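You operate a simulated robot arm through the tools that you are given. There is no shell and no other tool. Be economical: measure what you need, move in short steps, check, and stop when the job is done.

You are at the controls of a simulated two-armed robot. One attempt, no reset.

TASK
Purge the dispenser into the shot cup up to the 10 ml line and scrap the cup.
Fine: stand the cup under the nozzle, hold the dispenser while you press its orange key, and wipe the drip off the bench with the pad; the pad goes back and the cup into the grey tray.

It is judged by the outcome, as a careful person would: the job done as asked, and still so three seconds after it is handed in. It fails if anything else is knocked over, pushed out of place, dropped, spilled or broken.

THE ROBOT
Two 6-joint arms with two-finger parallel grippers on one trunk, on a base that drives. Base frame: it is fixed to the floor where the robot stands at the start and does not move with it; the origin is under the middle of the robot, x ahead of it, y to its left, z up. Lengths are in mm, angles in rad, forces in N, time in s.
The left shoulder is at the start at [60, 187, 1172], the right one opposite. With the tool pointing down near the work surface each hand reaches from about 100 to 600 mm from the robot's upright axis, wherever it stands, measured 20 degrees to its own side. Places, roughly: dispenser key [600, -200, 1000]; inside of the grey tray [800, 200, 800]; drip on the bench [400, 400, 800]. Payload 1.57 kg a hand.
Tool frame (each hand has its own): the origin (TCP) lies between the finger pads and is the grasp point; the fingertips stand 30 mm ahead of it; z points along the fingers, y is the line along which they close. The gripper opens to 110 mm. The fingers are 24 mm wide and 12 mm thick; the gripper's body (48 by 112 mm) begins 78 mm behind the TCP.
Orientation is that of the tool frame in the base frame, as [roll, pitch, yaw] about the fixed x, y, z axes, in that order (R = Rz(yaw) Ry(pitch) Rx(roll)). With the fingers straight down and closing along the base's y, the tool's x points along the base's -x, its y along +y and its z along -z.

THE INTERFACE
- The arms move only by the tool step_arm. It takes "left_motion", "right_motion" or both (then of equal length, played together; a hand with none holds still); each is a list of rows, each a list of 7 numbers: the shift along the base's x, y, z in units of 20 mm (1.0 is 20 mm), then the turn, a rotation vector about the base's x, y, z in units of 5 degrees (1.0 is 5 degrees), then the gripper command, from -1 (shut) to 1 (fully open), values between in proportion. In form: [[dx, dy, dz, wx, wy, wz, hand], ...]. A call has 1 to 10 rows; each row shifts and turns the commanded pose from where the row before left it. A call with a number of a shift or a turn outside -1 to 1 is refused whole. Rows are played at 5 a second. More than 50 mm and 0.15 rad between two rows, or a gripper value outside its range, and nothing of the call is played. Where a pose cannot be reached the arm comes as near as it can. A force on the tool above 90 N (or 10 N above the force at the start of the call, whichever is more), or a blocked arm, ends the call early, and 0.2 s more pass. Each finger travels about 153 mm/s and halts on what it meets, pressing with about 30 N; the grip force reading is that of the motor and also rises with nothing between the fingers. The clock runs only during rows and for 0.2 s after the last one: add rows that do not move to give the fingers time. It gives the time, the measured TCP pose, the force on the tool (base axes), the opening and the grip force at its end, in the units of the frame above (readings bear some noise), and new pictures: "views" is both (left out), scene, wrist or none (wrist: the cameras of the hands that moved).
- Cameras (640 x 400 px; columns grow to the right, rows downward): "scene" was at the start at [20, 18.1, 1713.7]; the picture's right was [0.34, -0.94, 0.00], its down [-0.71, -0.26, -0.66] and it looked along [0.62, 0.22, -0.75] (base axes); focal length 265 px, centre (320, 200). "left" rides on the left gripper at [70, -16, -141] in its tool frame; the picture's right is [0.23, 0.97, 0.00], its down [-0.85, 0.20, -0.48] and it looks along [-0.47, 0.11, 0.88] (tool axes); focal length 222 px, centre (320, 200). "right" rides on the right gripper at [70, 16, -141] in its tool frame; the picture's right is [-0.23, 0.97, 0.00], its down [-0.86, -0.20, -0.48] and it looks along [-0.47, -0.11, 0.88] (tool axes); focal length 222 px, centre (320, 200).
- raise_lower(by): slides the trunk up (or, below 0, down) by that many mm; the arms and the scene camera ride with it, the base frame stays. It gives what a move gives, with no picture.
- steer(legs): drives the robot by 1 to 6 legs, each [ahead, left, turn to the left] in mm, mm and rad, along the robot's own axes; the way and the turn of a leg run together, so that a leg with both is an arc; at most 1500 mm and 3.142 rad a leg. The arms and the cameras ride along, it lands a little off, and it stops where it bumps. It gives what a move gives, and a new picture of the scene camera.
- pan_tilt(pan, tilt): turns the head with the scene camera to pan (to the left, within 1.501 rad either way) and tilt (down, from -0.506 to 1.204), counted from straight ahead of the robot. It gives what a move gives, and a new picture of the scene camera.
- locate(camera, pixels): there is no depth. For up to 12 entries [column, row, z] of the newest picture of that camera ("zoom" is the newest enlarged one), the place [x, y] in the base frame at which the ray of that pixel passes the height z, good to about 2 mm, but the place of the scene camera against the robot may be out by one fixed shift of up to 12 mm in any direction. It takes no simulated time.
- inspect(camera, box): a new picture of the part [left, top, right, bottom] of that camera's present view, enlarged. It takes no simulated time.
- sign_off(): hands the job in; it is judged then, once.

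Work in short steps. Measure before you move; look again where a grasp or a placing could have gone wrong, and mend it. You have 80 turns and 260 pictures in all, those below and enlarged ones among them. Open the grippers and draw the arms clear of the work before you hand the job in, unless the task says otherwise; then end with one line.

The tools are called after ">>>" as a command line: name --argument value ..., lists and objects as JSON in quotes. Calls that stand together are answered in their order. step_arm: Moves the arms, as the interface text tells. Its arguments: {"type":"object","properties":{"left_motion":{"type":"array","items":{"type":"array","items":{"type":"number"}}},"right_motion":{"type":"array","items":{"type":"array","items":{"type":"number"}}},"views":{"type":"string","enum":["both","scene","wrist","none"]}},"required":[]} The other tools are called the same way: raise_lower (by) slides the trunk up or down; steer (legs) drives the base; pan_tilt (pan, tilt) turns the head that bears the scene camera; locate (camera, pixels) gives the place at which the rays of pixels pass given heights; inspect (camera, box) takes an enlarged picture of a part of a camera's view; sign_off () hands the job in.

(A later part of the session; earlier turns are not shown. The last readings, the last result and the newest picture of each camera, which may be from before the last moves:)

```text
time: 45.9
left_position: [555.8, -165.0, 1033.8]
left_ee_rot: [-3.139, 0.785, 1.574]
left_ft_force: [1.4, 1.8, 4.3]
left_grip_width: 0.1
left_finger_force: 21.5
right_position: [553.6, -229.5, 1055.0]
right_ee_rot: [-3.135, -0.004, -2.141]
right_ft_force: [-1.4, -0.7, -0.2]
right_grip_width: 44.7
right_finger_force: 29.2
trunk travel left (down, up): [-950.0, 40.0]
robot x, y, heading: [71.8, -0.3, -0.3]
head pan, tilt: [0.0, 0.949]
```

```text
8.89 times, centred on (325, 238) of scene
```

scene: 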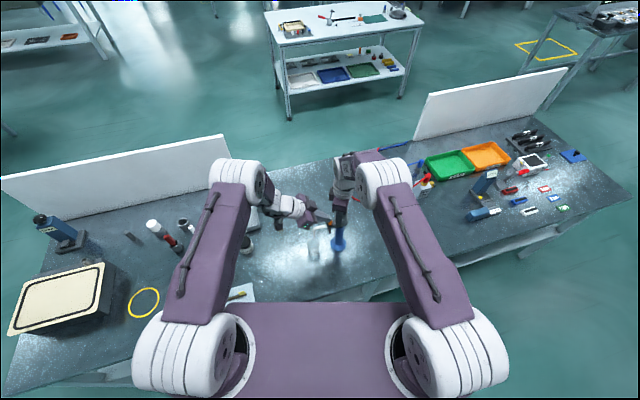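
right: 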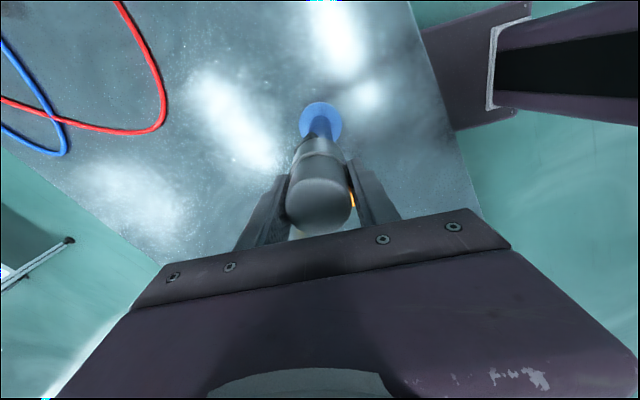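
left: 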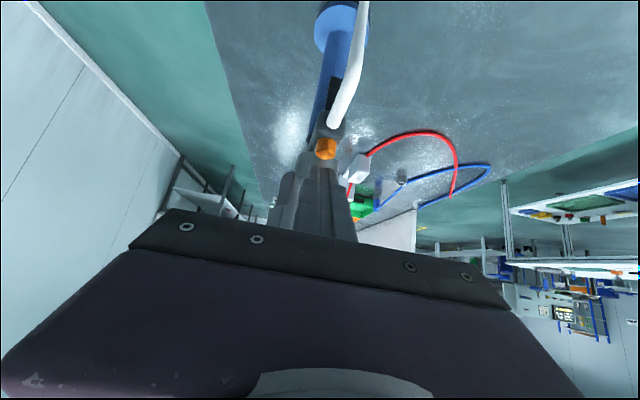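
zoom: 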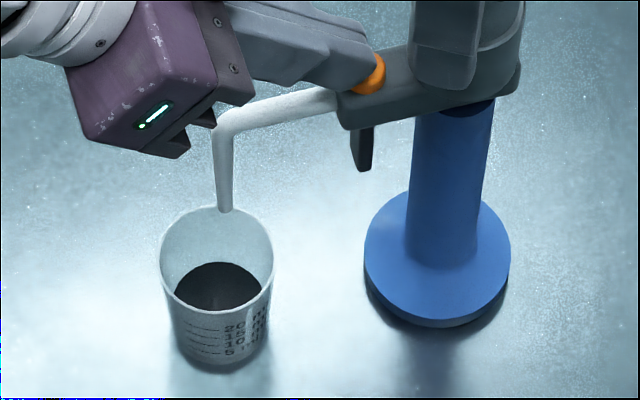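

Dark liquid has begun flowing; the surface is already well up. I release the key immediately.

>>> step_arm --left_motion '[[0, 0, 0.8, 0, 0, 0, -1]]' --views "none"

>>> inspect --camera "scene" --box '[305, 230, 335, 260]'

>>> inspect --camera "scene" --box '[300, 215, 350, 260]'

```text
time: 46.3
left_position: [555.1, -166.7, 1049.7]
left_ee_rot: [-3.138, 0.786, 1.575]
left_ft_force: [0.2, 0.2, 0.0]
left_grip_width: 0.0
left_finger_force: 21.5
right_position: [553.0, -230.0, 1054.5]
right_ee_rot: [-3.134, -0.001, -2.141]
right_ft_force: [-1.5, 0.9, 0.2]
right_grip_width: 44.5
right_finger_force: 29.8
trunk travel left (down, up): [-950.0, 40.0]
robot x, y, heading: [66.5, -2.8, -0.3]
head pan, tilt: [0.0, 0.949]
```

```text
13.33 times, centred on (320, 245) of scene
```

zoom: 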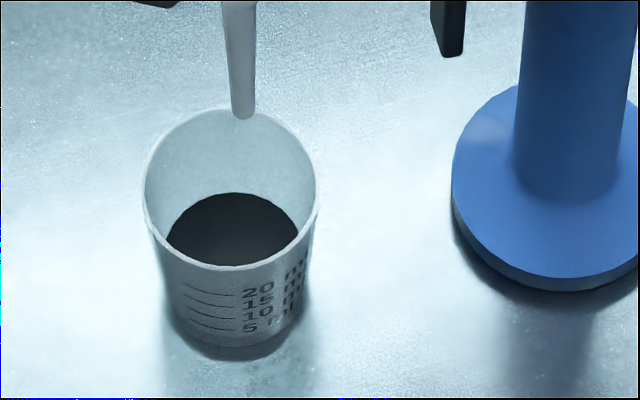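

```text
8.89 times, centred on (325, 238) of scene
```

zoom: 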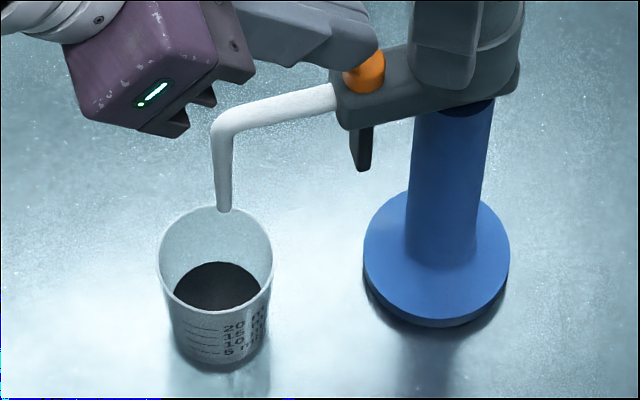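

Released; key is back up and the flow stopped. I measure the level geometrically from an enlarged view.

>>> inspect --camera "scene" --box '[306, 234, 330, 258]'

```text
16.00 times, centred on (318, 246) of scene
```

zoom: 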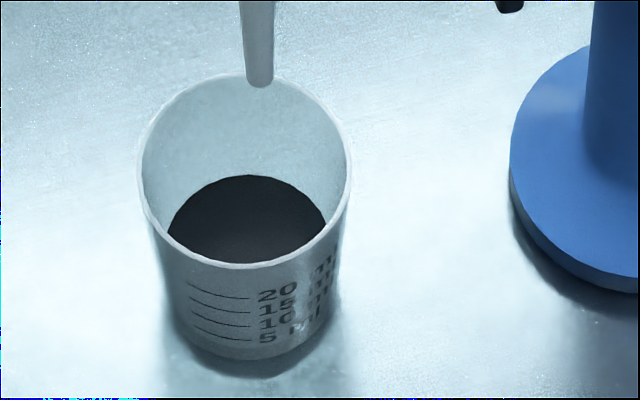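

>>> locate --camera "zoom" --pixels '[[245, 73, 852], [240, 270, 852], [136, 165, 852], [352, 165, 852], [240, 362, 800], [247, 175, 808], [247, 175, 818], [168, 235, 812], [326, 222, 812], [245, 299, 836], [245, 313, 828], [245, 326, 820]]'

>>> locate --camera "zoom" --pixels '[[245, 340, 812], [245, 340, 808], [245, 326, 816], [245, 299, 832], [165, 325, 800], [325, 325, 800]]'

```text
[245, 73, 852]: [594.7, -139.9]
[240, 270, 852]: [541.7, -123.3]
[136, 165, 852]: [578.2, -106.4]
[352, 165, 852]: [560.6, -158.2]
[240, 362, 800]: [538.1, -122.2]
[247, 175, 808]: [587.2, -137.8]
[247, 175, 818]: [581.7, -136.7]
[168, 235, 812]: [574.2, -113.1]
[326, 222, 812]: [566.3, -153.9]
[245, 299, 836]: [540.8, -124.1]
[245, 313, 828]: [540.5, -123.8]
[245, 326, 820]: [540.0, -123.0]
```

```text
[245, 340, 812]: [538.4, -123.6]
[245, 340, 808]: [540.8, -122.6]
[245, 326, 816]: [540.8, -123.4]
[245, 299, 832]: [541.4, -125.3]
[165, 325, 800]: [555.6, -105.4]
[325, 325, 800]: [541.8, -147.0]
```

The level is about 19 % of the cup's height and the 5 ml line about 20 %, so roughly 5 ml is in. I go back to just above the trigger point and make a shorter press (down and up in one call).

>>> step_arm --left_motion '[[0, 0, -0.4, 0, 0, 0, -1], [0, 0, -0.27, 0, 0, 0, -1], [0, 0, 0, 0, 0, 0, -1]]' --views "none"

>>> inspect --camera "scene" --box '[306, 234, 330, 258]'

```text
time: 47.1
left_position: [555.5, -166.9, 1035.8]
left_ee_rot: [-3.139, 0.786, 1.575]
left_ft_force: [-0.2, 1.8, 3.1]
left_grip_width: 0.0
left_finger_force: 21.2
right_position: [553.2, -230.9, 1054.9]
right_ee_rot: [-3.134, -0.004, -2.139]
right_ft_force: [-0.8, -1.3, -0.6]
right_grip_width: 44.7
right_finger_force: 30.2
trunk travel left (down, up): [-950.0, 40.0]
robot x, y, heading: [70.5, -1.3, -0.301]
head pan, tilt: [0.0, 0.949]
```

```text
16.00 times, centred on (318, 246) of scene
```

zoom: 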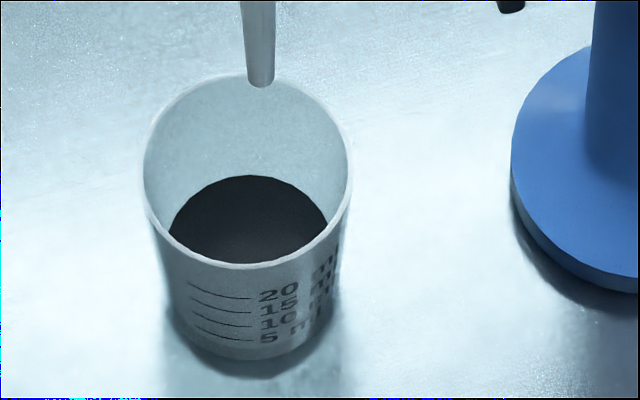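

Level unchanged (back edge at row 175), force 3 N: at the trigger point. Now the short press.

>>> step_arm --left_motion '[[0, 0, -0.12, 0, 0, 0, -1], [0, 0, 0.3, 0, 0, 0, -1]]' --views "none"

>>> inspect --camera "scene" --box '[306, 234, 330, 258]'

```text
time: 47.7
left_position: [555.4, -166.7, 1038.9]
left_ee_rot: [-3.139, 0.786, 1.575]
left_ft_force: [-0.6, -0.2, 0.6]
left_grip_width: 0.1
left_finger_force: 20.8
right_position: [553.0, -229.2, 1054.8]
right_ee_rot: [-3.136, -0.003, -2.141]
right_ft_force: [-0.2, -0.4, 0.3]
right_grip_width: 44.5
right_finger_force: 29.9
trunk travel left (down, up): [-950.0, 40.0]
robot x, y, heading: [70.5, -0.1, -0.305]
head pan, tilt: [0.0, 0.949]
```

```text
16.00 times, centred on (318, 246) of scene
```

zoom: 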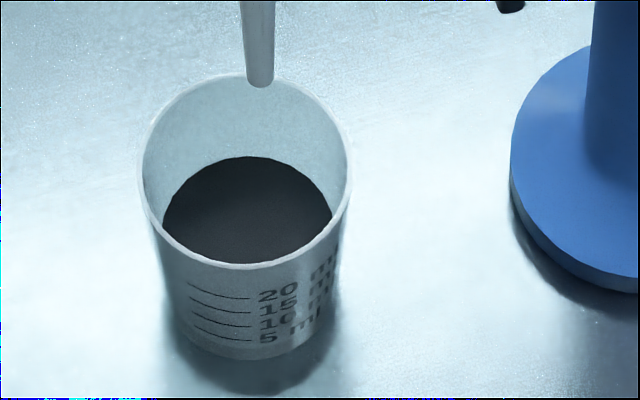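

The second press raised the surface by the same step; geometry gives levels 812 and 821 against lines 5 ml = 812 and 10 ml = 822. So it is at 10 ml. I withdraw the left hand up and left, then release the right hand slowly.

>>> step_arm --left_motion '[[0, 0.2, 0.8, 0, 0, 0, -1], [0, 0.7, 0.8, 0, 0, 0, -1], [0, 0.9, 0.8, 0, 0, 0, -1], [0, 0.9, 0.8, 0, 0, 0, -1], [0, 0.9, 0.8, 0, 0, 0, -1], [0, 0.9, 0.8, 0, 0, 0, -1], [0, 0.9, 0.8, 0, 0, 0, -1], [0, 0.9, 0.8, 0, 0, 0, -1]]' --views "none"

>>> step_arm --right_motion '[[0, 0, 0, 0, 0, 0, -0.1], [0, 0, 0, 0, 0, 0, 0.1], [0, 0, 0, 0, 0, 0, 0.4], [0, 0, 0, 0, 0, 0, 0.5]]' --views "scene"

>>> inspect --camera "scene" --box '[270, 170, 390, 270]'

>>> inspect --camera "right" --box '[200, 80, 440, 270]'

```text
time: 49.5
left_position: [553.8, -39.3, 1167.0]
left_ee_rot: [-3.14, 0.785, 1.575]
left_ft_force: [0.0, 0.0, -0.3]
left_grip_width: 0.1
left_finger_force: 21.4
right_position: [554.3, -229.3, 1054.3]
right_ee_rot: [-3.135, -0.003, -2.141]
right_ft_force: [-0.6, 0.6, 0.6]
right_grip_width: 44.7
right_finger_force: 29.9
trunk travel left (down, up): [-950.0, 40.0]
robot x, y, heading: [67.5, 1.0, -0.299]
head pan, tilt: [0.0, 0.949]
```

```text
time: 50.5
left_position: [554.0, -39.8, 1168.4]
left_ee_rot: [-3.14, 0.786, 1.575]
left_ft_force: [0.3, -0.4, 0.1]
left_grip_width: 0.2
left_finger_force: 21.4
right_position: [553.3, -229.4, 1055.2]
right_ee_rot: [-3.133, -0.003, -2.139]
right_ft_force: [-0.6, 0.0, 0.4]
right_grip_width: 82.5
right_finger_force: 0.0
trunk travel left (down, up): [-950.0, 40.0]
robot x, y, heading: [68.5, -0.7, -0.306]
head pan, tilt: [0.0, 0.949]
```

scene: 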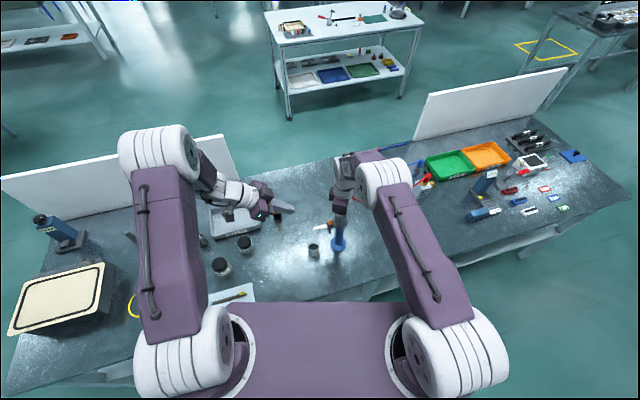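

```text
4.00 times, centred on (330, 220) of scene
```

zoom: 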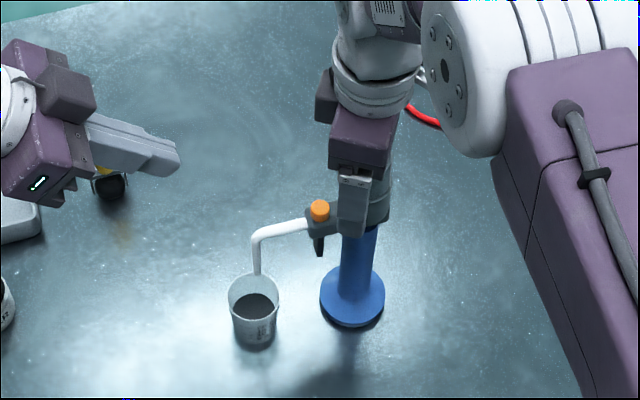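

```text
2.11 times, centred on (320, 175) of right
```

zoom: 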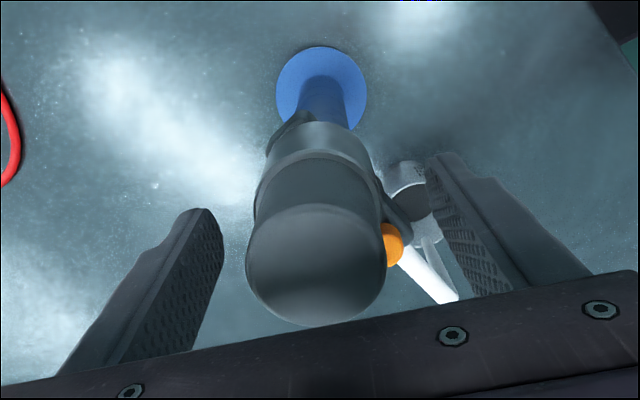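

The dispenser stands undisturbed and the cup holds the dose. I lift the right hand straight up, then draw it back.

>>> step_arm --right_motion '[[0, 0, 1, 0, 0, 0, 0.5], [0, 0, 1, 0, 0, 0, 0.5], [0, 0, 1, 0, 0, 0, 0.5], [0, 0, 1, 0, 0, 0, 0.5], [0, 0, 1, 0, 0, 0, 0.5], [0, 0, 1, 0, 0, 0, 0.5], [0, 0, 1, 0, 0, 0, 0.5]]' --views "none"

>>> step_arm --right_motion '[[-0.9, -0.2, 0, 0, 0, -1, 0.5], [-0.9, -0.2, 0, 0, 0, -1, 0.5], [-0.9, -0.2, 0, 0, 0, -1, 0.5], [-0.9, -0.2, 0, 0, 0, -1, 0.5], [-0.9, -0.2, 0, 0, 0, -1, 0.5], [-0.9, -0.2, 0, 0, 0, -1, 0.5], [-0.9, -0.2, 0, 0, 0, -1, 0.5], [-0.9, -0.2, 0, 0, 0, -1, 0.5], [-0.9, -0.2, 0, 0, 0, -1, 0.5], [-0.9, -0.2, 0, 0, 0, -1, 0.5]]' --views "scene"

>>> inspect --camera "scene" --box '[270, 170, 390, 270]'

```text
time: 52.1
left_position: [553.9, -39.9, 1167.5]
left_ee_rot: [-3.14, 0.785, 1.573]
left_ft_force: [0.0, -1.1, -0.1]
left_grip_width: 0.1
left_finger_force: 21.8
right_position: [554.2, -229.9, 1194.8]
right_ee_rot: [-3.136, -0.004, -2.139]
right_ft_force: [-0.2, -0.9, -0.3]
right_grip_width: 82.4
right_finger_force: 0.1
trunk travel left (down, up): [-950.0, 40.0]
robot x, y, heading: [68.1, 1.8, -0.307]
head pan, tilt: [0.0, 0.949]
```

```text
time: 54.3
left_position: [553.5, -40.2, 1167.8]
left_ee_rot: [-3.14, 0.785, 1.574]
left_ft_force: [-0.3, 0.2, -0.7]
left_grip_width: 0.0
left_finger_force: 21.3
right_position: [373.0, -269.3, 1195.2]
right_ee_rot: [-3.135, -0.002, -3.015]
right_ft_force: [0.6, -0.5, -0.3]
right_grip_width: 82.7
right_finger_force: 0.0
trunk travel left (down, up): [-950.0, 40.0]
robot x, y, heading: [67.8, -0.3, -0.307]
head pan, tilt: [0.0, 0.949]
```

scene: 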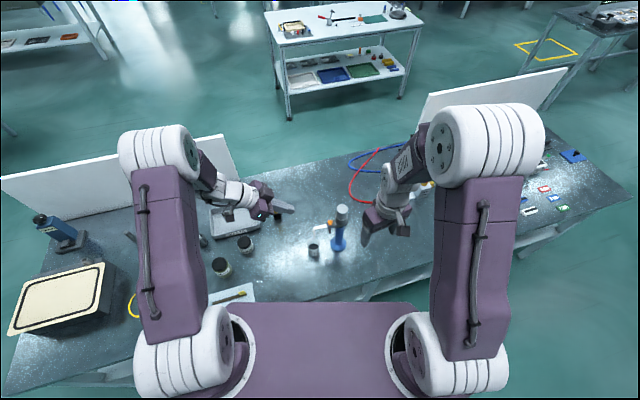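

```text
4.00 times, centred on (330, 220) of scene
```

zoom: 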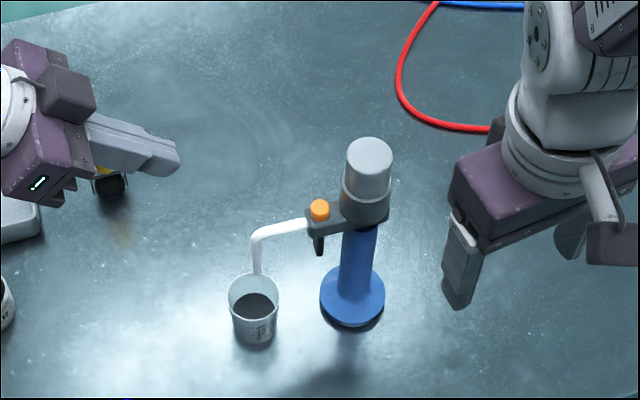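

I lower the trunk 150 mm back to bench-working height, then open the left hand to grasp the cup with this 45° lean from the left.

>>> raise_lower --by -150

>>> step_arm --left_motion '[[0.1, 0, -0.3, 0, 0, 0, 0.8], [0.1, 0, -0.5, 0, 0, 0, 0.8], [0, 0, -0.5, 0, 0, 0, 0.8]]'

>>> inspect --camera "left" --box '[220, 30, 440, 200]'

```text
time: 56.0
left_position: [555.4, -40.7, 1017.1]
left_ee_rot: [-3.139, 0.787, 1.574]
left_ft_force: [0.0, -0.6, 0.0]
left_grip_width: 0.0
left_finger_force: 21.6
right_position: [373.9, -269.6, 1045.6]
right_ee_rot: [-3.135, -0.004, -3.012]
right_ft_force: [-0.3, 0.2, -1.1]
right_grip_width: 82.7
right_finger_force: 0.0
trunk travel left (down, up): [-800.0, 190.0]
robot x, y, heading: [69.7, 1.2, -0.303]
head pan, tilt: [0.0, 0.949]
```

```text
time: 56.9
left_position: [558.3, -39.6, 991.5]
left_ee_rot: [-3.14, 0.786, 1.574]
left_ft_force: [0.4, -0.3, 0.3]
left_grip_width: 98.8
left_finger_force: 0.2
right_position: [374.0, -270.6, 1045.8]
right_ee_rot: [-3.136, -0.003, -3.012]
right_ft_force: [0.0, -1.0, 0.3]
right_grip_width: 82.6
right_finger_force: 0.1
trunk travel left (down, up): [-800.0, 190.0]
robot x, y, heading: [69.1, 3.9, -0.297]
head pan, tilt: [0.0, 0.949]
```

scene: 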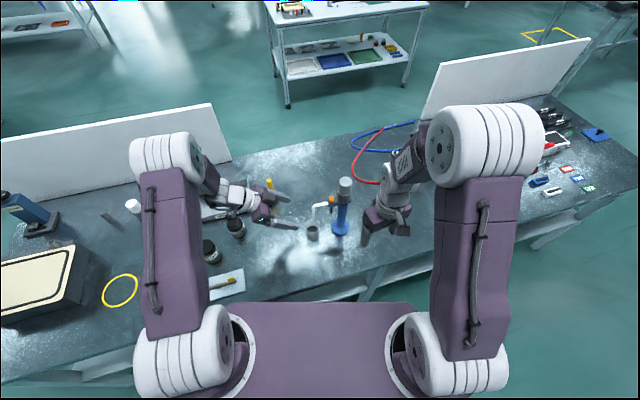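
left: 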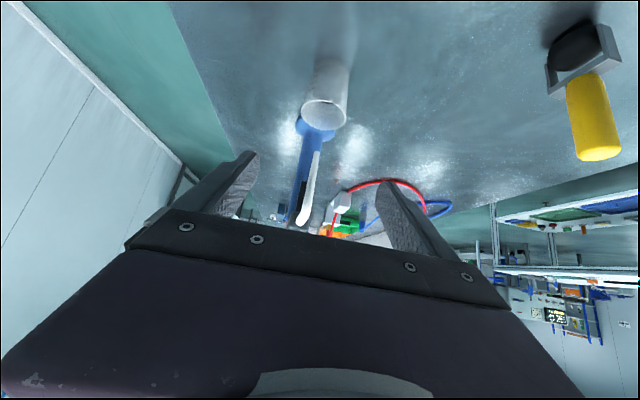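

```text
2.35 times, centred on (330, 115) of left
```

zoom: 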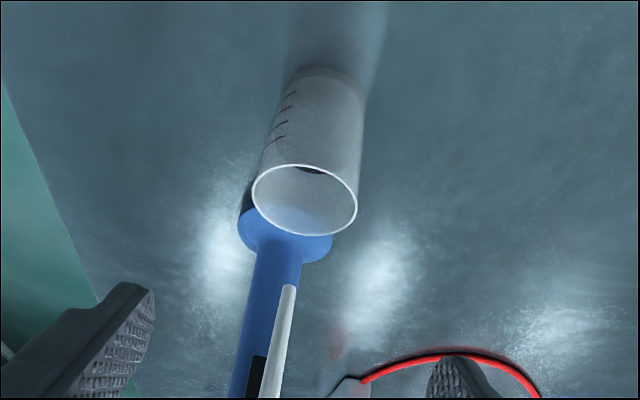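

Cup rim centre at (323.6,115). I locate it at the rim height.

>>> locate --camera "left" --pixels '[[323.6, 115, 852], [323.6, 115, 862], [327, 78, 803]]'

```text
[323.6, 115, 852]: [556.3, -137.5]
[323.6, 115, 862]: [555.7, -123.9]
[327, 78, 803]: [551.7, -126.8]
```

Cup axis ≈(557,-125). I move to the pre-grasp and most of the way in.

>>> step_arm --left_motion '[[0, -0.18, -0.98, 0, 0, 0, 0.8], [0, -0.18, -0.98, 0, 0, 0, 0.8], [0, -0.18, -0.98, 0, 0, 0, 0.8], [0, -0.18, -0.98, 0, 0, 0, 0.8], [0, -0.6, -0.6, 0, 0, 0, 0.8], [0, -0.6, -0.6, 0, 0, 0, 0.8], [0, -0.6, -0.6, 0, 0, 0, 0.8]]' --views "wrist"

>>> inspect --camera "left" --box '[200, 60, 460, 230]'

```text
time: 58.5
left_position: [558.2, -90.1, 876.3]
left_ee_rot: [-3.137, 0.786, 1.574]
left_ft_force: [0.4, -0.5, -0.3]
left_grip_width: 99.0
left_finger_force: 0.1
right_position: [373.8, -270.1, 1045.1]
right_ee_rot: [-3.135, -0.003, -3.012]
right_ft_force: [-1.0, 0.1, 0.6]
right_grip_width: 82.4
right_finger_force: 0.1
trunk travel left (down, up): [-800.0, 190.0]
robot x, y, heading: [71.4, 0.5, -0.3]
head pan, tilt: [0.0, 0.949]
```

left: 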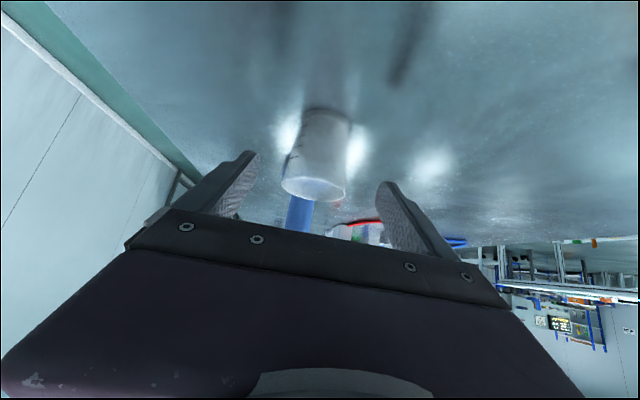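

```text
2.35 times, centred on (330, 145) of left
```

zoom: 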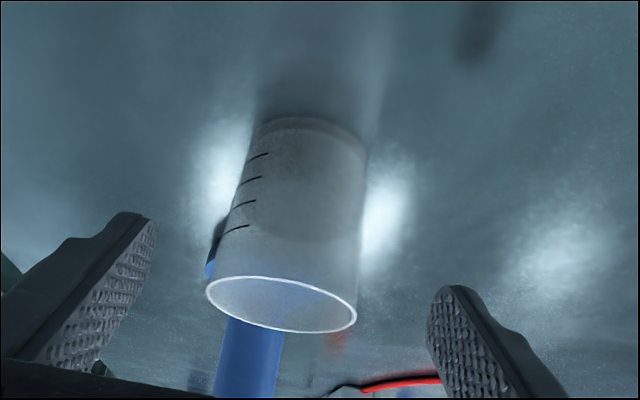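

>>> locate --camera "left" --pixels '[[313.8, 189, 862], [334, 112, 803]]'

>>> step_arm --left_motion '[[0, -0.6, -0.6, 0, 0, 0, 0.8], [0, -0.6, -0.6, 0, 0, 0, 0.8], [0, -0.55, -0.5, 0, 0, 0, 0.8]]' --views "wrist"

>>> inspect --camera "left" --box '[200, 90, 460, 260]'

```text
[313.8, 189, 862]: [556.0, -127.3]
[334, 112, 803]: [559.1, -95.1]
```

```text
time: 59.2
left_position: [559.6, -125.9, 842.3]
left_ee_rot: [-3.14, 0.786, 1.575]
left_ft_force: [0.8, -0.1, -0.1]
left_grip_width: 99.0
left_finger_force: 0.0
right_position: [374.0, -269.2, 1045.0]
right_ee_rot: [-3.134, -0.002, -3.013]
right_ft_force: [-0.6, 0.7, 0.1]
right_grip_width: 82.4
right_finger_force: 0.1
trunk travel left (down, up): [-800.0, 190.0]
robot x, y, heading: [70.2, -1.4, -0.299]
head pan, tilt: [0.0, 0.949]
```

left: 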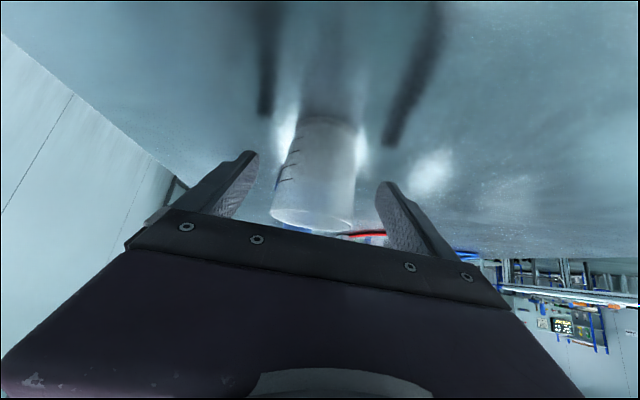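

```text
2.35 times, centred on (330, 175) of left
```

zoom: 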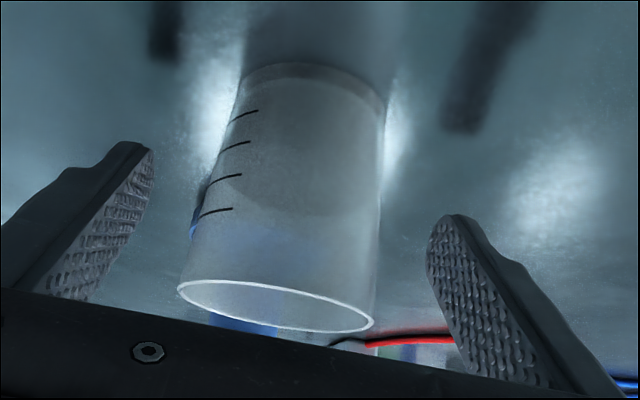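

Cup between the fingers, slightly left; I shift −2 mm in x and close softly as before.

>>> step_arm --left_motion '[[-0.1, 0, 0, 0, 0, 0, 0.3], [0, 0, 0, 0, 0, 0, 0.1], [0, 0, 0, 0, 0, 0, 0.0], [0, 0, 0, 0, 0, 0, -0.06], [0, 0, 0, 0, 0, 0, -0.1], [0, 0, 0, 0, 0, 0, -0.1]]' --views "wrist"

>>> inspect --camera "scene" --box '[280, 170, 380, 260]'

```text
time: 60.6
left_position: [556.2, -125.9, 843.1]
left_ee_rot: [-3.137, 0.786, 1.575]
left_ft_force: [-0.3, -0.6, -0.1]
left_grip_width: 54.3
left_finger_force: 30.0
right_position: [374.2, -269.4, 1045.1]
right_ee_rot: [-3.133, -0.003, -3.012]
right_ft_force: [-0.2, -0.5, -0.1]
right_grip_width: 82.4
right_finger_force: 0.0
trunk travel left (down, up): [-800.0, 190.0]
robot x, y, heading: [70.1, -2.1, -0.3]
head pan, tilt: [0.0, 0.949]
```

left: 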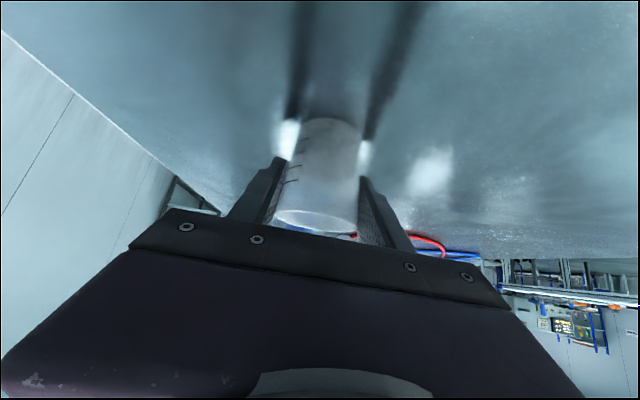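

```text
4.44 times, centred on (330, 215) of scene
```

zoom: 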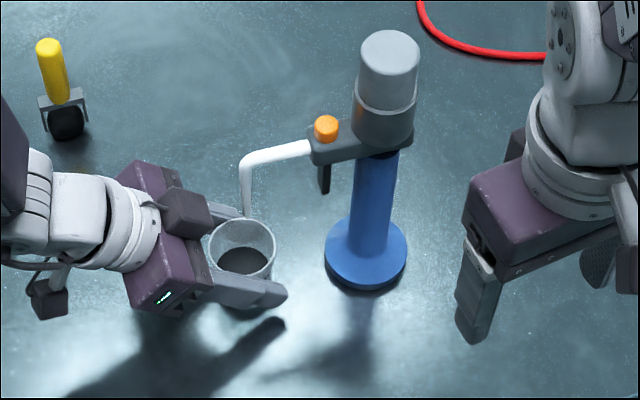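

Firm grip (54 mm, 30 N). I lift 12 mm, slide out to +y from under the nozzle, then rise.

>>> step_arm --left_motion '[[0, 0, 0.3, 0, 0, 0, -0.1], [0, 0.1, 0.3, 0, 0, 0, -0.1], [0, 0.5, 0, 0, 0, 0, -0.1], [0, 0.7, 0, 0, 0, 0, -0.1], [0, 0.7, 0, 0, 0, 0, -0.1], [0, 0.7, 0, 0, 0, 0, -0.1], [0, 0.7, 0, 0, 0, 0, -0.1], [0, 0.7, 0.3, 0, 0, 0, -0.1], [0, 0.3, 0.5, 0, 0, 0, -0.1], [0, 0, 0.3, 0, 0, 0, -0.1]]'

>>> inspect --camera "scene" --box '[180, 170, 340, 290]'

```text
time: 62.9
left_position: [556.6, -37.4, 876.6]
left_ee_rot: [-3.139, 0.784, 1.573]
left_ft_force: [1.1, -0.3, 0.9]
left_grip_width: 54.4
left_finger_force: 30.2
right_position: [374.0, -269.4, 1045.2]
right_ee_rot: [-3.134, -0.005, -3.013]
right_ft_force: [0.2, 0.6, 0.4]
right_grip_width: 82.4
right_finger_force: 0.0
trunk travel left (down, up): [-800.0, 190.0]
robot x, y, heading: [69.9, -1.9, -0.3]
head pan, tilt: [0.0, 0.949]
```

scene: 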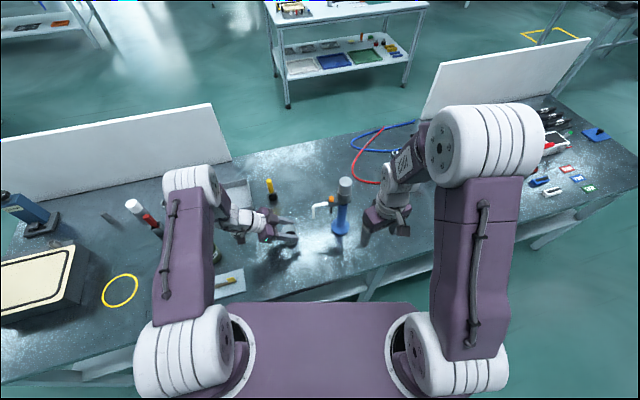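
left: 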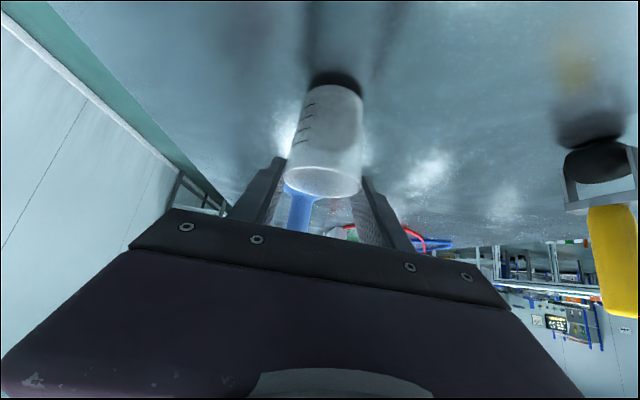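

```text
3.33 times, centred on (260, 230) of scene
```

zoom: 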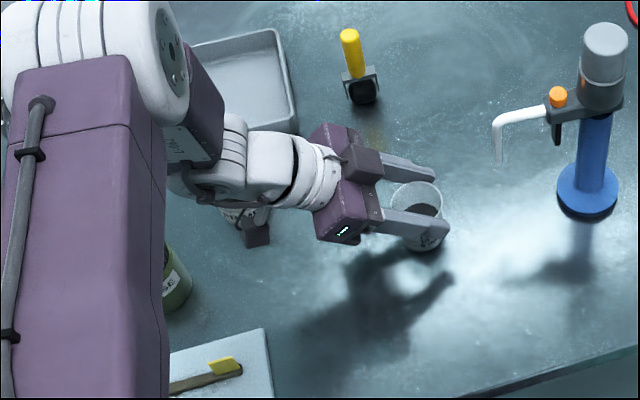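

Out from the nozzle, cup upright. I raise the left hand with the cup to z≈1000 and pull the right hand up/back, to clear everything before turning the base.

>>> step_arm --left_motion '[[0, 0, 0.7, 0, 0, 0, -0.1], [0, 0, 0.8, 0, 0, 0, -0.1], [0, 0, 0.8, 0, 0, 0, -0.1], [0, 0, 0.8, 0, 0, 0, -0.1], [0, 0, 0.8, 0, 0, 0, -0.1], [0, 0, 0.8, 0, 0, 0, -0.1], [0, 0, 0.8, 0, 0, 0, -0.1], [0, 0, 0.5, 0, 0, 0, -0.1]]' --right_motion '[[-0.5, 0, 1, 0, 0, 0, 0.5], [-0.5, 0, 1, 0, 0, 0, 0.5], [-0.5, 0, 1, 0, 0, 0, 0.5], [-0.5, 0, 1, 0, 0, 0, 0.5], [-0.5, 0, 1, 0, 0, 0, 0.5], [-0.5, 0, 1, 0, 0, 0, 0.5], [-0.5, 0, 1, 0, 0, 0, 0.5], [-0.5, 0, 1, 0, 0, 0, 0.5]]' --views "none"

>>> steer --legs '[[0, 0, 0.2], [0, 0, 0.2]]'

>>> inspect --camera "scene" --box '[180, 130, 440, 290]'

```text
time: 64.7
left_position: [555.5, -36.1, 998.9]
left_ee_rot: [-3.14, 0.785, 1.575]
left_ft_force: [0.1, 1.0, 0.3]
left_grip_width: 54.2
left_finger_force: 30.2
right_position: [292.1, -271.1, 1205.2]
right_ee_rot: [-3.134, -0.003, -3.014]
right_ft_force: [0.9, 0.6, 1.5]
right_grip_width: 82.3
right_finger_force: 0.1
trunk travel left (down, up): [-800.0, 190.0]
robot x, y, heading: [66.8, -2.7, -0.3]
head pan, tilt: [0.0, 0.949]
```

```text
time: 66.5
left_position: [532.5, 156.5, 998.1]
left_ee_rot: [-3.14, 0.786, 1.977]
left_ft_force: [0.2, 0.3, -0.2]
left_grip_width: 53.9
left_finger_force: 30.0
right_position: [382.1, -160.5, 1205.7]
right_ee_rot: [-3.133, -0.003, -2.61]
right_ft_force: [-0.8, -0.4, 0.2]
right_grip_width: 82.3
right_finger_force: 0.0
trunk travel left (down, up): [-800.0, 190.0]
robot x, y, heading: [71.8, -1.9, 0.1]
head pan, tilt: [0.0, 0.949]
```

scene: 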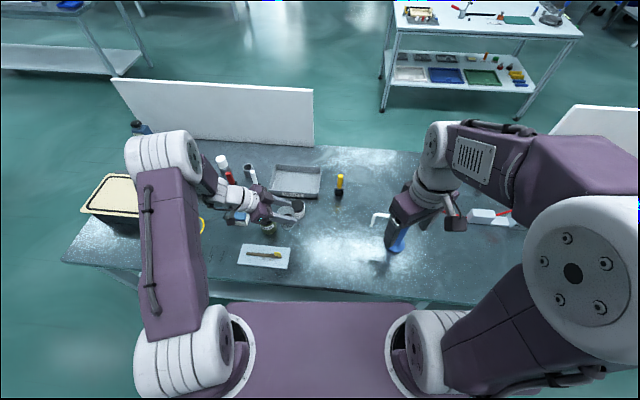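

```text
2.46 times, centred on (310, 210) of scene
```

zoom: 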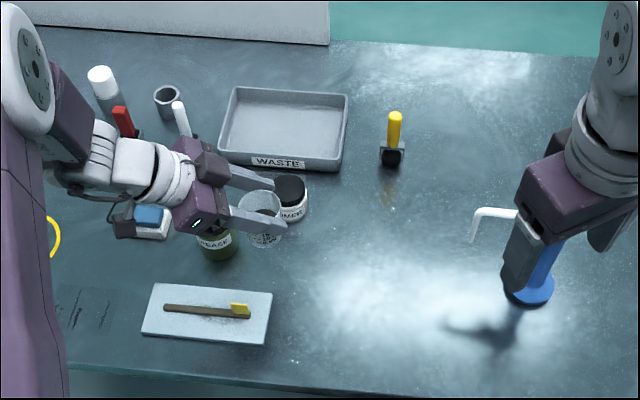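

I locate tray corners and jars in this view to plan the placement.

>>> locate --camera "zoom" --pixels '[[237, 95, 803], [340, 103, 803], [328, 158, 803], [225, 150, 803], [232, 88, 830], [348, 96, 830], [338, 168, 830], [219, 160, 830], [290, 185, 850], [293, 218, 800], [180, 105, 880], [218, 255, 800]]'

```text
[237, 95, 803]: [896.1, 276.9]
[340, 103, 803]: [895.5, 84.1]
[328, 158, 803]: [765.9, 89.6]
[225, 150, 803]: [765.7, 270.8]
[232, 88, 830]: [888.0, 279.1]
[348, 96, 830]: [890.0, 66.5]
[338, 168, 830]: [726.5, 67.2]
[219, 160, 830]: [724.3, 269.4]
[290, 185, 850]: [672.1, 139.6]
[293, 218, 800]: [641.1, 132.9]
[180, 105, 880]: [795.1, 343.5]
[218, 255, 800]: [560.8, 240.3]
```

Tray inside is about x 750–880, y 80–270. I swing the left hand's yaw by +52° while extending ahead and rising, cup kept upright.

>>> step_arm --left_motion '[[0.4, 0, 0.4, 0, 0, 0.6, -0.1], [0.6, 0.1, 0.4, 0, 0, 1, -0.1], [0.8, 0.1, 0.4, 0, 0, 1, -0.1], [0.8, 0.1, 0.4, 0, 0, 1, -0.1], [0.8, 0.1, 0.4, 0, 0, 1, -0.1], [0.8, 0.1, 0.4, 0, 0, 1, -0.1], [0.8, 0.1, 0.3, 0, 0, 1, -0.1], [0.8, 0.1, 0.3, 0, 0, 1, -0.1], [0.8, 0.1, 0, 0, 0, 1, -0.1], [0.6, 0.1, 0, 0, 0, 1, -0.1]]'

>>> inspect --camera "scene" --box '[180, 110, 400, 270]'

```text
time: 68.8
left_position: [676.8, 173.5, 1058.2]
left_ee_rot: [-3.139, 0.785, 2.816]
left_ft_force: [0.3, 0.3, -0.9]
left_grip_width: 54.0
left_finger_force: 29.8
right_position: [382.7, -159.6, 1205.1]
right_ee_rot: [-3.134, -0.003, -2.609]
right_ft_force: [-0.5, -0.2, 0.5]
right_grip_width: 82.4
right_finger_force: 0.1
trunk travel left (down, up): [-800.0, 190.0]
robot x, y, heading: [70.8, -4.5, 0.096]
head pan, tilt: [0.0, 0.949]
```

scene: 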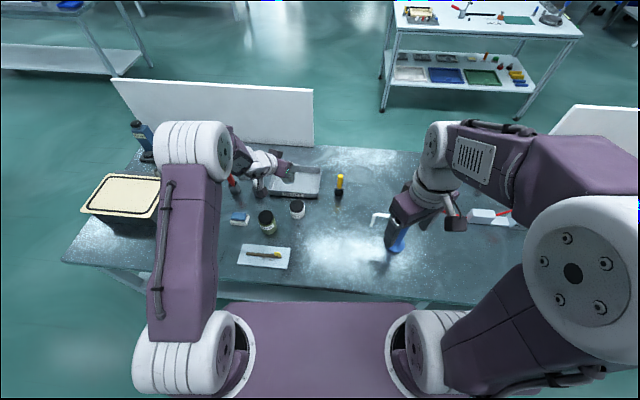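
left: 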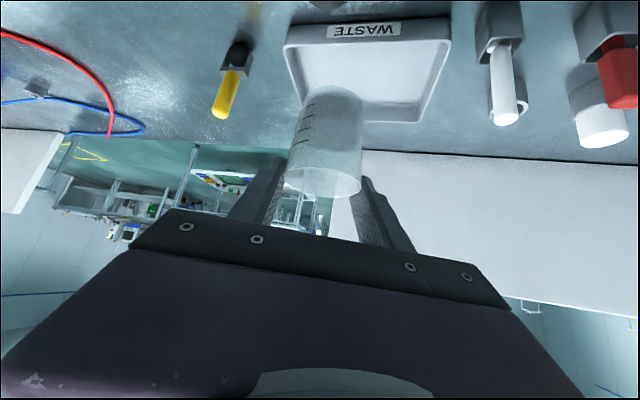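

```text
2.50 times, centred on (290, 190) of scene
```

zoom: 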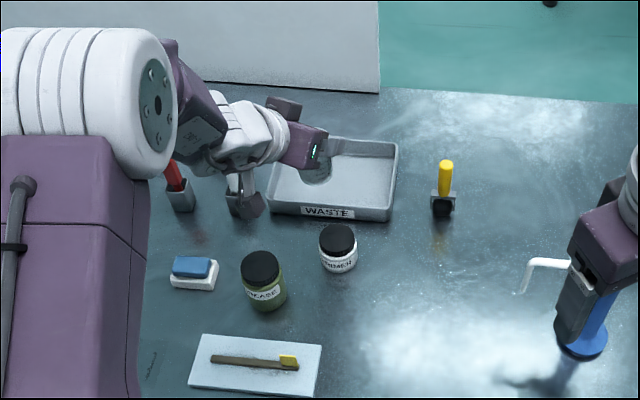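

The tray lies ahead; I measure it from the left wrist camera.

>>> locate --camera "left" --pixels '[[300, 48, 805], [440, 40, 805], [420, 108, 805], [360, 75, 805], [288, 42, 830], [450, 20, 830], [418, 120, 830]]'

>>> steer --legs '[[45, 0, 0]]'

>>> raise_lower --by -80

```text
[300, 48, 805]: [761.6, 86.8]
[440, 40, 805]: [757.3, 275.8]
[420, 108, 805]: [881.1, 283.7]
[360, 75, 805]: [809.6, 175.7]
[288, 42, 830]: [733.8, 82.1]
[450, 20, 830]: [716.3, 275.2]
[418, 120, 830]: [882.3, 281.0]
```

```text
time: 69.7
left_position: [714.0, 177.8, 1061.0]
left_ee_rot: [3.14, 0.793, 2.814]
left_ft_force: [-1.0, 0.0, 1.0]
left_grip_width: 54.2
left_finger_force: 29.9
right_position: [419.1, -155.9, 1206.7]
right_ee_rot: [-3.132, 0.002, -2.608]
right_ft_force: [0.0, 0.4, 0.0]
right_grip_width: 82.4
right_finger_force: 0.2
trunk travel left (down, up): [-800.0, 190.0]
robot x, y, heading: [114.7, 4.3, 0.102]
head pan, tilt: [0.0, 0.949]
```

scene: 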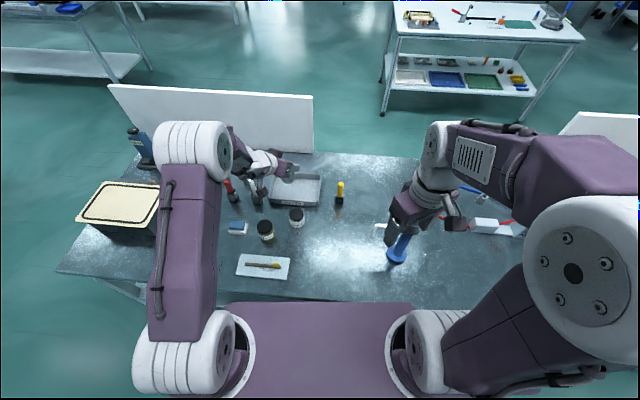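

```text
time: 70.8
left_position: [718.1, 178.1, 978.3]
left_ee_rot: [-3.14, 0.788, 2.816]
left_ft_force: [-0.8, -0.8, -0.9]
left_grip_width: 54.1
left_finger_force: 30.4
right_position: [425.4, -155.0, 1125.2]
right_ee_rot: [-3.135, -0.002, -2.61]
right_ft_force: [-0.4, -0.1, -0.1]
right_grip_width: 82.5
right_finger_force: 0.2
trunk travel left (down, up): [-720.0, 270.0]
robot x, y, heading: [117.8, 4.1, 0.106]
head pan, tilt: [0.0, 0.949]
```

I extend over the tray to x≈800 and lower to about 30 mm above the floor of it.

>>> step_arm --left_motion '[[0.6, 0, 0, 0, 0, 0, -0.1], [0.9, 0, 0, 0, 0, 0, -0.1], [0.9, 0, 0, 0, 0, 0, -0.1], [0.9, 0, 0, 0, 0, 0, -0.1], [0.7, 0, -0.5, 0, 0, 0, -0.1], [0, 0, -0.9, 0, 0, 0, -0.1], [0, 0, -0.9, 0, 0, 0, -0.1], [0, 0, -0.9, 0, 0, 0, -0.1], [0, 0, -0.9, 0, 0, 0, -0.1], [0, 0, -0.9, 0, 0, 0, -0.1]]'

>>> inspect --camera "scene" --box '[200, 110, 380, 250]'

```text
time: 73.0
left_position: [801.6, 178.4, 877.9]
left_ee_rot: [-3.139, 0.786, 2.815]
left_ft_force: [0.6, -0.4, -0.4]
left_grip_width: 54.0
left_finger_force: 30.3
right_position: [425.9, -156.4, 1125.2]
right_ee_rot: [-3.135, -0.004, -2.608]
right_ft_force: [1.1, 0.0, -0.8]
right_grip_width: 82.3
right_finger_force: 0.1
trunk travel left (down, up): [-720.0, 270.0]
robot x, y, heading: [109.6, 4.6, 0.099]
head pan, tilt: [0.0, 0.949]
```

scene: 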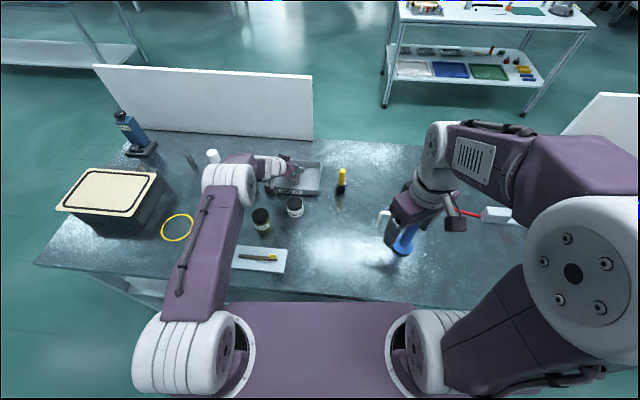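
left: 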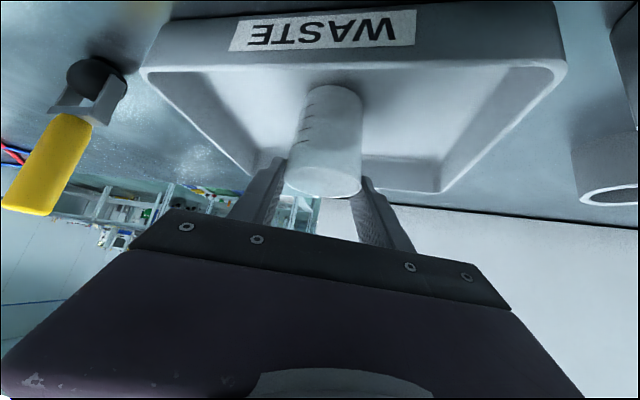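

```text
2.86 times, centred on (290, 180) of scene
```

zoom: 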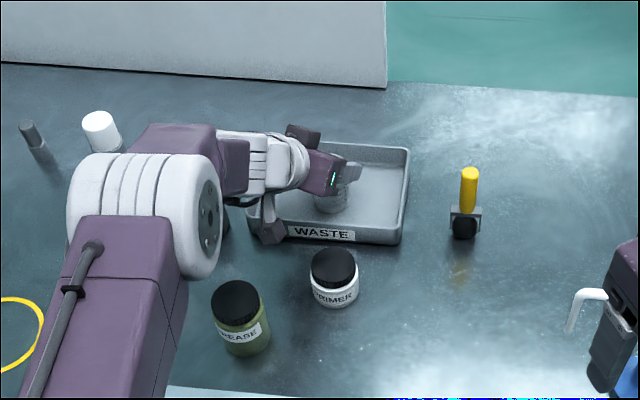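

The cup is inside the tray outline. I lower gently until contact.

>>> step_arm --left_motion '[[0, 0, -0.5, 0, 0, 0, -0.1], [0, 0, -0.5, 0, 0, 0, -0.1], [0, 0, -0.2, 0, 0, 0, -0.1], [0, 0, 0, 0, 0, 0, -0.1]]' --views "none"

>>> step_arm --left_motion '[[0, 0, -0.1, 0, 0, 0, -0.1], [0, 0, -0.1, 0, 0, 0, -0.1], [0, 0, 0, 0, 0, 0, -0.1]]' --views "wrist"

```text
time: 74.0
left_position: [799.1, 178.0, 853.1]
left_ee_rot: [-3.14, 0.783, 2.815]
left_ft_force: [0.1, -0.3, 0.7]
left_grip_width: 50.3
left_finger_force: 29.9
right_position: [425.5, -157.2, 1123.9]
right_ee_rot: [-3.133, -0.004, -2.609]
right_ft_force: [-0.7, -0.5, -0.2]
right_grip_width: 82.6
right_finger_force: 0.1
trunk travel left (down, up): [-720.0, 270.0]
robot x, y, heading: [115.9, 4.6, 0.098]
head pan, tilt: [0.0, 0.949]
```

```text
time: 74.8
left_position: [800.2, 179.6, 849.6]
left_ee_rot: [-3.14, 0.788, 2.816]
left_ft_force: [0.7, 0.1, 1.8]
left_grip_width: 50.4
left_finger_force: 29.8
right_position: [425.8, -156.0, 1124.7]
right_ee_rot: [-3.134, -0.003, -2.609]
right_ft_force: [0.0, 0.5, 0.8]
right_grip_width: 82.4
right_finger_force: 0.1
trunk travel left (down, up): [-720.0, 270.0]
robot x, y, heading: [115.6, 3.4, 0.099]
head pan, tilt: [0.0, 0.949]
```

left: 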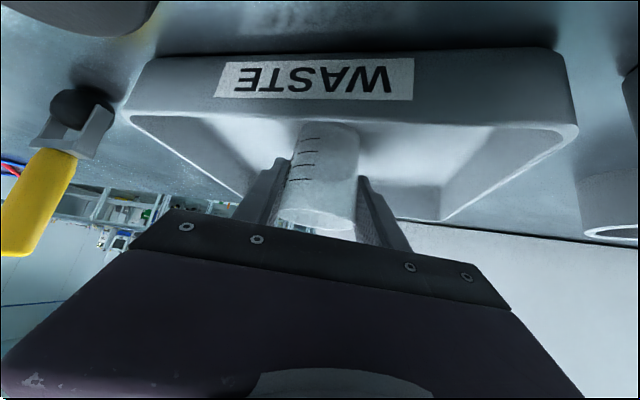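

The cup touches the tray floor (slipped a little into the fingers) and stands upright. I open slowly and retract along the tool axis.

>>> step_arm --left_motion '[[0, 0, 0, 0, 0, 0, -0.03], [0, 0, 0, 0, 0, 0, 0.1], [0, 0, 0, 0, 0, 0, 0.35], [0, 0, 0, 0, 0, 0, 0.35], [-0.4, 0.135, 0.42, 0, 0, 0, 0.35], [-0.67, 0.226, 0.71, 0, 0, 0, 0.35], [-0.67, 0.226, 0.71, 0, 0, 0, 0.35], [-0.67, 0.226, 0.71, 0, 0, 0, 0.35], [-0.67, 0.226, 0.71, 0, 0, 0, 0.35], [-0.67, 0.226, 0.71, 0, 0, 0, 0.35]]'

>>> inspect --camera "left" --box '[200, 0, 480, 200]'

```text
time: 77.0
left_position: [725.1, 203.5, 930.3]
left_ee_rot: [-3.141, 0.787, 2.815]
left_ft_force: [-0.4, 0.2, -0.7]
left_grip_width: 74.2
left_finger_force: 0.0
right_position: [425.5, -156.0, 1125.5]
right_ee_rot: [-3.135, -0.003, -2.608]
right_ft_force: [0.2, -0.4, 0.1]
right_grip_width: 82.5
right_finger_force: 0.0
trunk travel left (down, up): [-720.0, 270.0]
robot x, y, heading: [117.3, 4.1, 0.101]
head pan, tilt: [0.0, 0.949]
```

scene: 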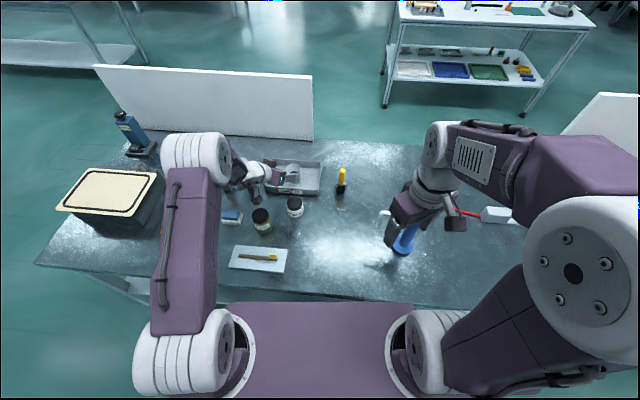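
left: 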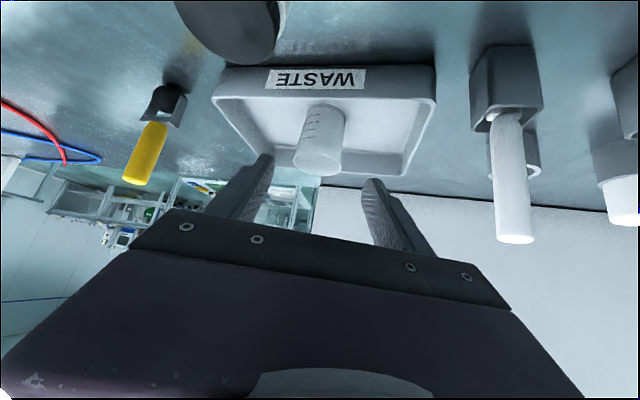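

```text
2.00 times, centred on (340, 100) of left
```

zoom: 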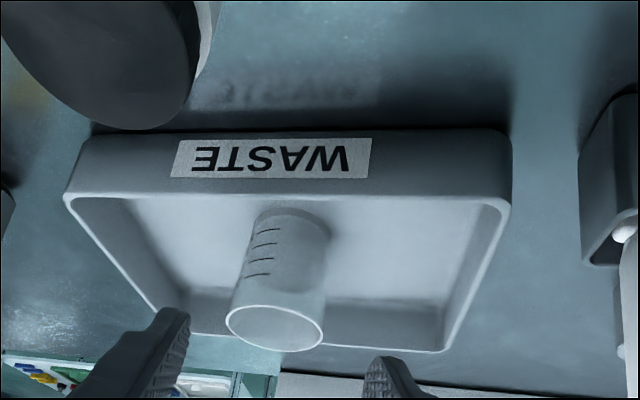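

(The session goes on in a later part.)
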